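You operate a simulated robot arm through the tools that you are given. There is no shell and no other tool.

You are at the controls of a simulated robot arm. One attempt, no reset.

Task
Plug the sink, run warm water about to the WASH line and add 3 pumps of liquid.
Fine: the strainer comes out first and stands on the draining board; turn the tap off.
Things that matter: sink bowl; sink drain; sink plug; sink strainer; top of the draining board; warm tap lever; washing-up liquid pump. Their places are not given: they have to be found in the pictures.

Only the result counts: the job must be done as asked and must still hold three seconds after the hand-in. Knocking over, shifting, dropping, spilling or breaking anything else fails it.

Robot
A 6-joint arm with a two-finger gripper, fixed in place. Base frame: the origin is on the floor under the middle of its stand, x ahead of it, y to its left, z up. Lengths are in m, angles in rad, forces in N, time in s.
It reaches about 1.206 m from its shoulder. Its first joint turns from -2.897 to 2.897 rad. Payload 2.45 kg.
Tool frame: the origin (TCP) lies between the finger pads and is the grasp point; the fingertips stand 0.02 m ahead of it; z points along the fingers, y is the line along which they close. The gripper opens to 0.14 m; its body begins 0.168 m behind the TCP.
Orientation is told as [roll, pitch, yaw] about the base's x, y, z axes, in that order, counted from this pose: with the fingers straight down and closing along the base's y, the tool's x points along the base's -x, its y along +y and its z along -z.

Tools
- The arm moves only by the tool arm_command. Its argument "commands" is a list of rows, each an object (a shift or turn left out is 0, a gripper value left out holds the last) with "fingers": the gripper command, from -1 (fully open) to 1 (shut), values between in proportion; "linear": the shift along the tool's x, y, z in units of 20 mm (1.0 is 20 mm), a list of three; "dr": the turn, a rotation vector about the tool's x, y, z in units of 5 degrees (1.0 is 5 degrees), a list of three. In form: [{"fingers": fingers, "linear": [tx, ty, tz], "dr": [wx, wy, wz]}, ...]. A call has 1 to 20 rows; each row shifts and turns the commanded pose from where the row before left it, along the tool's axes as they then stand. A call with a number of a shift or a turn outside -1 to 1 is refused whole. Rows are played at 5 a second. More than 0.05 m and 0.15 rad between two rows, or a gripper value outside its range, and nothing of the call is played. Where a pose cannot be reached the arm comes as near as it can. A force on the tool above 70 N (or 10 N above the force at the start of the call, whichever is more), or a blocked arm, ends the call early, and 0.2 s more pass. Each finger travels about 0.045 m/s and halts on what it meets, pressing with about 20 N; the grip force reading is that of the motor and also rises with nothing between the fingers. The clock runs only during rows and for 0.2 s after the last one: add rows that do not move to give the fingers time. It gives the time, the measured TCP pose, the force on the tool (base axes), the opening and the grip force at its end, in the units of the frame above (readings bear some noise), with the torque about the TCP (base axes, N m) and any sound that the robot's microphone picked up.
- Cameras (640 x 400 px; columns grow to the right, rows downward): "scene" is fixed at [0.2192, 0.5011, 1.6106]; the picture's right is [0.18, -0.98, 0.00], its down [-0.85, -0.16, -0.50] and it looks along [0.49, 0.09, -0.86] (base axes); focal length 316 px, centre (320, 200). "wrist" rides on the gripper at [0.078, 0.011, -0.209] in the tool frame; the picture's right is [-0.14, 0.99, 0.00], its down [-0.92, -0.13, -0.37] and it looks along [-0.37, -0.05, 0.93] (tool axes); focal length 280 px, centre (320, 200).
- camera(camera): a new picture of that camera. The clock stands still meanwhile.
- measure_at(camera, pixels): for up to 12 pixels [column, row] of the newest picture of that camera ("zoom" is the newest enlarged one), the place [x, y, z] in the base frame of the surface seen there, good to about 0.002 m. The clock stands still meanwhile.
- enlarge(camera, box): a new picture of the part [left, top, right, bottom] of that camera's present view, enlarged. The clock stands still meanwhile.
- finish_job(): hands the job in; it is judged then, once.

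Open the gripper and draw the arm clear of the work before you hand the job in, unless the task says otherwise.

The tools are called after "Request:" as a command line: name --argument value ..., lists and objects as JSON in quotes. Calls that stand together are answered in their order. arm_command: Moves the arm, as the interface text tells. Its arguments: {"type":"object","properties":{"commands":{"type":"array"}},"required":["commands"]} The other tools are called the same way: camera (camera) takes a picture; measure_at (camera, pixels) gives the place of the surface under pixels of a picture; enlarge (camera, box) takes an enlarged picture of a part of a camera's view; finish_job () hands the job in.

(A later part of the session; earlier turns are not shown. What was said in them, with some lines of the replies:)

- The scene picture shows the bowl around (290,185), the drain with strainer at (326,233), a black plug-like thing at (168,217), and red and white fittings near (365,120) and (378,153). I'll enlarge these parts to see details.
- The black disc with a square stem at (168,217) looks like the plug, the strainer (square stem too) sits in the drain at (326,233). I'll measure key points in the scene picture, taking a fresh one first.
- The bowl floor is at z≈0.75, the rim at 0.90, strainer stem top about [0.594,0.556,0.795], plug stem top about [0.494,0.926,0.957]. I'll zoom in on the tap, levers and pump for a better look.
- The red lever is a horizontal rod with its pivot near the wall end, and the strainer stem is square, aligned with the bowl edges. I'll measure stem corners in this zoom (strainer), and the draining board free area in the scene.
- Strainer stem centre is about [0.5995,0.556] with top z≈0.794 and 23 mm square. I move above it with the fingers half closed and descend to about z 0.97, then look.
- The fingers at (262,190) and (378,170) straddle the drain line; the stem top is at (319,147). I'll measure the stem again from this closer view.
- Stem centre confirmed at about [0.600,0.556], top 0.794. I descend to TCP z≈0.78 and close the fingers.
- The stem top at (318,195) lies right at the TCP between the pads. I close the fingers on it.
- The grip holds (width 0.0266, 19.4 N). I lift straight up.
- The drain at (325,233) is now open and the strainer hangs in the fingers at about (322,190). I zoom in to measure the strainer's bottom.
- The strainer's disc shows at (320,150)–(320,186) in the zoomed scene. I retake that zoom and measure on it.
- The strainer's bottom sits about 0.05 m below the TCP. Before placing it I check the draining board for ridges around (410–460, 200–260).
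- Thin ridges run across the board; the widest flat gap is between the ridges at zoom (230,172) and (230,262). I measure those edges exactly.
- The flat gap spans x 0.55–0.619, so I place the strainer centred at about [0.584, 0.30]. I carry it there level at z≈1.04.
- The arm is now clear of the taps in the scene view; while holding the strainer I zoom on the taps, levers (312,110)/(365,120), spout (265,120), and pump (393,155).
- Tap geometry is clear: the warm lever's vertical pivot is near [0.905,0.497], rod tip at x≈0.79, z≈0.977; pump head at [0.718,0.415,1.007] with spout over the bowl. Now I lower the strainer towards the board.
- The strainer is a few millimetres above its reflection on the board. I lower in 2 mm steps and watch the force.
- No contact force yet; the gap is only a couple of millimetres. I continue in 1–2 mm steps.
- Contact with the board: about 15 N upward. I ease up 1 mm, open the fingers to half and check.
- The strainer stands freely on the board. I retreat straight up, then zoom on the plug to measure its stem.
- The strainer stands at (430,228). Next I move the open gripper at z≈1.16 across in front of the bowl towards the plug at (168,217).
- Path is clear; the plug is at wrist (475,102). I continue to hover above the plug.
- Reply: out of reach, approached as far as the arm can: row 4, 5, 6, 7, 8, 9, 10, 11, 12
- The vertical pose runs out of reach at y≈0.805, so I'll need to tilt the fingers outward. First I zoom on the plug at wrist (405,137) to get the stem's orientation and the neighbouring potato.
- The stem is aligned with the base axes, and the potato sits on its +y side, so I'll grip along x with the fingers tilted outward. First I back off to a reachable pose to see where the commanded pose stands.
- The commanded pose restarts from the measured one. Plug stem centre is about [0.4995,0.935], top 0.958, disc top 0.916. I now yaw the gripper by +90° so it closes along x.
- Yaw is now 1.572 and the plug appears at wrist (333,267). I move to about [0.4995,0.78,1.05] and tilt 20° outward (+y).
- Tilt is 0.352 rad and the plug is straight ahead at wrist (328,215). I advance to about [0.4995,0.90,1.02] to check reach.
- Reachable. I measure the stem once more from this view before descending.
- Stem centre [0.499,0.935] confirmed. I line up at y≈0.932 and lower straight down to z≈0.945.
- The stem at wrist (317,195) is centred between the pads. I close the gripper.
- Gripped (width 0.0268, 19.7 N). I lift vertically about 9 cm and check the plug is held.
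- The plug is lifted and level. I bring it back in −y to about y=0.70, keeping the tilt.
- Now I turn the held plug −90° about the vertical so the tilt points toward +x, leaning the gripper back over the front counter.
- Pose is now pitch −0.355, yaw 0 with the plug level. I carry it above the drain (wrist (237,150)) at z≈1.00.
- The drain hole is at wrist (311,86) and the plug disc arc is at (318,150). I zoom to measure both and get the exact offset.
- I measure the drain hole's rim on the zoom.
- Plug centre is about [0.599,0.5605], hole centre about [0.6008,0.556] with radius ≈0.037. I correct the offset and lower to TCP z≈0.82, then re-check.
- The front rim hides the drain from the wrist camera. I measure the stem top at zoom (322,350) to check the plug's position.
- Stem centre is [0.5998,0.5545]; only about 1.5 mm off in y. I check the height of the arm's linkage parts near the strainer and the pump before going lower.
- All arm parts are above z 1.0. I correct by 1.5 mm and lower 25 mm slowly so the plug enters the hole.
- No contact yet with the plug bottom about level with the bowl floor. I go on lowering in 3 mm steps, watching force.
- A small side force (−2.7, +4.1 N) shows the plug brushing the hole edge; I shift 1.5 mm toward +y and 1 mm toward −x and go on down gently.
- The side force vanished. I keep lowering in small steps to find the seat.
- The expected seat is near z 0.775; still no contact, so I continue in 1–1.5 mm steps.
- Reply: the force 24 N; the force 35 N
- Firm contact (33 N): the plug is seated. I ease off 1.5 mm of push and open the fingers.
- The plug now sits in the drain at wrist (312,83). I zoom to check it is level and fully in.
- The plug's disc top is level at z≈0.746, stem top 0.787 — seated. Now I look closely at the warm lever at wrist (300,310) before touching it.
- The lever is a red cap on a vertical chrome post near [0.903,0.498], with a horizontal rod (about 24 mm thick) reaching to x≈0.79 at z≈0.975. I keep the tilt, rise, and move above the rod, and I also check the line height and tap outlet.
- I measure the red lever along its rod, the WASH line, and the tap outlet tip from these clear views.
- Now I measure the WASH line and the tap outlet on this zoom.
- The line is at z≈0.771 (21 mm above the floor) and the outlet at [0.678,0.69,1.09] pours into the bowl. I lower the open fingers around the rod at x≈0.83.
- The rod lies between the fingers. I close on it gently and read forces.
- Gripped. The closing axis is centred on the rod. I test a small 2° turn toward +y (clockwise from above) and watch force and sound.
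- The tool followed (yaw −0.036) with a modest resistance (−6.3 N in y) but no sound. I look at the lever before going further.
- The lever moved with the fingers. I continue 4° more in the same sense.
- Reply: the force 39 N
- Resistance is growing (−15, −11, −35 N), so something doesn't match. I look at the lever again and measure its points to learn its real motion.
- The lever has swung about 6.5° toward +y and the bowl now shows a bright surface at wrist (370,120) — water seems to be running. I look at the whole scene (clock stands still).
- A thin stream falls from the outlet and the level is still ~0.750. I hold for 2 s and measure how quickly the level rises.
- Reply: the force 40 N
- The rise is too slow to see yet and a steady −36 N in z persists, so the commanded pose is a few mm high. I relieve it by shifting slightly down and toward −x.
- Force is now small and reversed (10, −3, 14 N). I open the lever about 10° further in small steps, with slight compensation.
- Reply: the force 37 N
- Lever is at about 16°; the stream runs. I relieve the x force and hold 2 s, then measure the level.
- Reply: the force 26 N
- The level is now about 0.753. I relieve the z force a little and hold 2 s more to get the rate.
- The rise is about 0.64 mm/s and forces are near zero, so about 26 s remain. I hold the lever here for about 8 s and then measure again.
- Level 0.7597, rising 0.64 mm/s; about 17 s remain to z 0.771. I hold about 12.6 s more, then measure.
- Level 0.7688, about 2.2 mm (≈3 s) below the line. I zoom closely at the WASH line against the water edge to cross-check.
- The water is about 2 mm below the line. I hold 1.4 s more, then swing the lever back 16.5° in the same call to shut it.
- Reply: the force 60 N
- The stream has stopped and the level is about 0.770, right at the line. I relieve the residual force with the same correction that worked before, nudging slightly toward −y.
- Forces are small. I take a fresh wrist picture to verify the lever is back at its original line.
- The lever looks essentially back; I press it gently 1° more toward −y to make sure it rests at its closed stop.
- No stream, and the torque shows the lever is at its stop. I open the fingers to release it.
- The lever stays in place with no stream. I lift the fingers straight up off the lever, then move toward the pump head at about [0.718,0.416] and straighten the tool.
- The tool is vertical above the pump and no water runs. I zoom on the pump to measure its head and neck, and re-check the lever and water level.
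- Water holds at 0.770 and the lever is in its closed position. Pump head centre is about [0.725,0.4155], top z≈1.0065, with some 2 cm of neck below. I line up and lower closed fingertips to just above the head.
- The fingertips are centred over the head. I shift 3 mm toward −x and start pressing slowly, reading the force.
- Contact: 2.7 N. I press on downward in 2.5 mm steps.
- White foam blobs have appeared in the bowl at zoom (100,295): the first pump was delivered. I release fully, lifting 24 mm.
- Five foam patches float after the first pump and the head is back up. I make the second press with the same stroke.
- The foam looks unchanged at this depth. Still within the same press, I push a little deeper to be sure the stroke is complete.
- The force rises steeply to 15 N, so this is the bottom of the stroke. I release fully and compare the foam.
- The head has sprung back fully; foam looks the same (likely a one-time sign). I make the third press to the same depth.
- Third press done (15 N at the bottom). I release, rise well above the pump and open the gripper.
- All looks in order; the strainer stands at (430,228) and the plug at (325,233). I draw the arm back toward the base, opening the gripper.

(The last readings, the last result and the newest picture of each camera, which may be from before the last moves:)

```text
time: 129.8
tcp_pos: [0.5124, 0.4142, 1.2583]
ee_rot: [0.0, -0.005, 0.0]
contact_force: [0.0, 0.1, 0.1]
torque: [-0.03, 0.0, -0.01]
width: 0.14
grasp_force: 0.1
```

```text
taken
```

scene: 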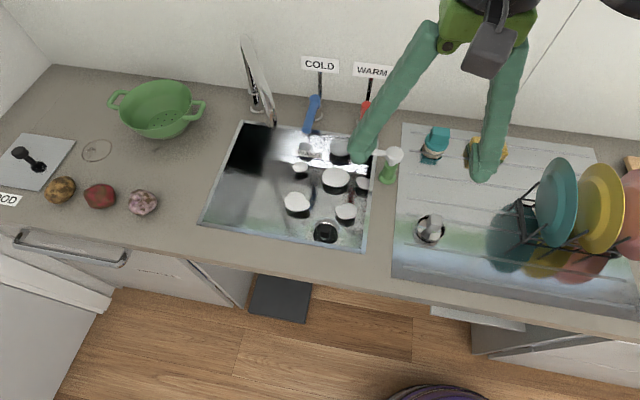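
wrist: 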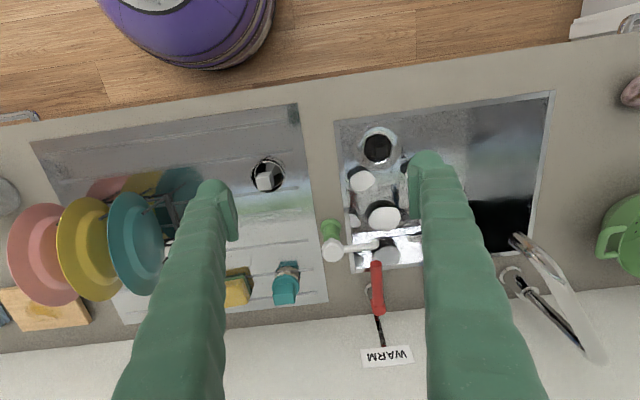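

The gripper is open and clear. I do a last check of water level, lever, pump head and strainer.

Request:
enlarge --camera "scene" --box '[190, 80, 470, 260]'

Request:
measure_at --camera "scene" --pixels '[[240, 200], [260, 190], [270, 170], [310, 200], [290, 225], [350, 225], [393, 154], [433, 222], [320, 185], [240, 180]]'

Request:
measure_at --camera "wrist" --pixels '[[376, 268], [377, 280], [378, 295], [379, 306], [266, 180], [376, 145], [450, 140], [500, 150]]'

```text
2.22 times, centred on (330, 170) of scene
```

zoom: 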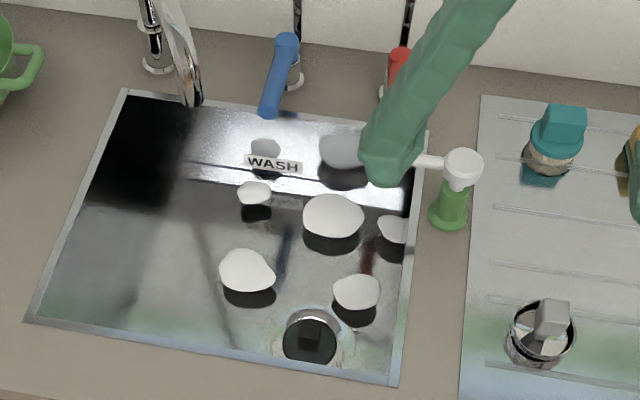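

```text
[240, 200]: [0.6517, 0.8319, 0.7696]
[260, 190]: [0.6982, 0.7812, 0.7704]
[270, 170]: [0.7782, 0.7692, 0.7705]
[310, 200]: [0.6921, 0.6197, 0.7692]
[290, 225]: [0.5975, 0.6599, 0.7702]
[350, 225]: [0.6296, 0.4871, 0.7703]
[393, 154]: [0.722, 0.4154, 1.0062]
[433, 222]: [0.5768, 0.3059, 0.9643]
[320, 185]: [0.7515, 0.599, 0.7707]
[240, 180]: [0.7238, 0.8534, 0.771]
```

```text
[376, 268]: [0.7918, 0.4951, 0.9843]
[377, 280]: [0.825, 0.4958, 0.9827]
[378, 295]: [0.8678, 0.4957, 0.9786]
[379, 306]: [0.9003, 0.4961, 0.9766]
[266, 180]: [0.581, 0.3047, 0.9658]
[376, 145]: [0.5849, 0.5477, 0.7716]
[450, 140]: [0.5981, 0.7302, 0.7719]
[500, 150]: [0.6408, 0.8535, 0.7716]
```

Everything holds: water is steady at 0.770 (line 0.771), the lever is straight (y≈0.4955 along its length), no stream, the pump head is back up at 1.006, the plug is seated and the strainer stands on the board at [0.58,0.305]. I hand the job in.

Request:
finish_job

```text
The job is handed in.
```

The job is done and handed in. I could not confirm one part: that all three pumps of liquid counted.

- **Strainer:** it came out first and stands upright on the draining board.
- **Plug:** it sits level in the drain. The water level held steady from shutting the tap until the hand-in.
- **Water:** warm water was run to about 1 mm below the WASH line (0.770 m against 0.771 m).
- **Tap:** the warm lever is back in its original closed position and nothing is flowing. The cold lever was never touched.
- **Liquid:** I pressed the pump three times and let it spring back fully each time. Foam appeared on the first press, but the foam did not change on the second and third, and no sound was reported. The second and third presses went slightly deeper than the first, so I take all three as delivered.

The gripper is open and the arm is drawn back above the counter. I saw nothing else knocked over, moved or spilled.
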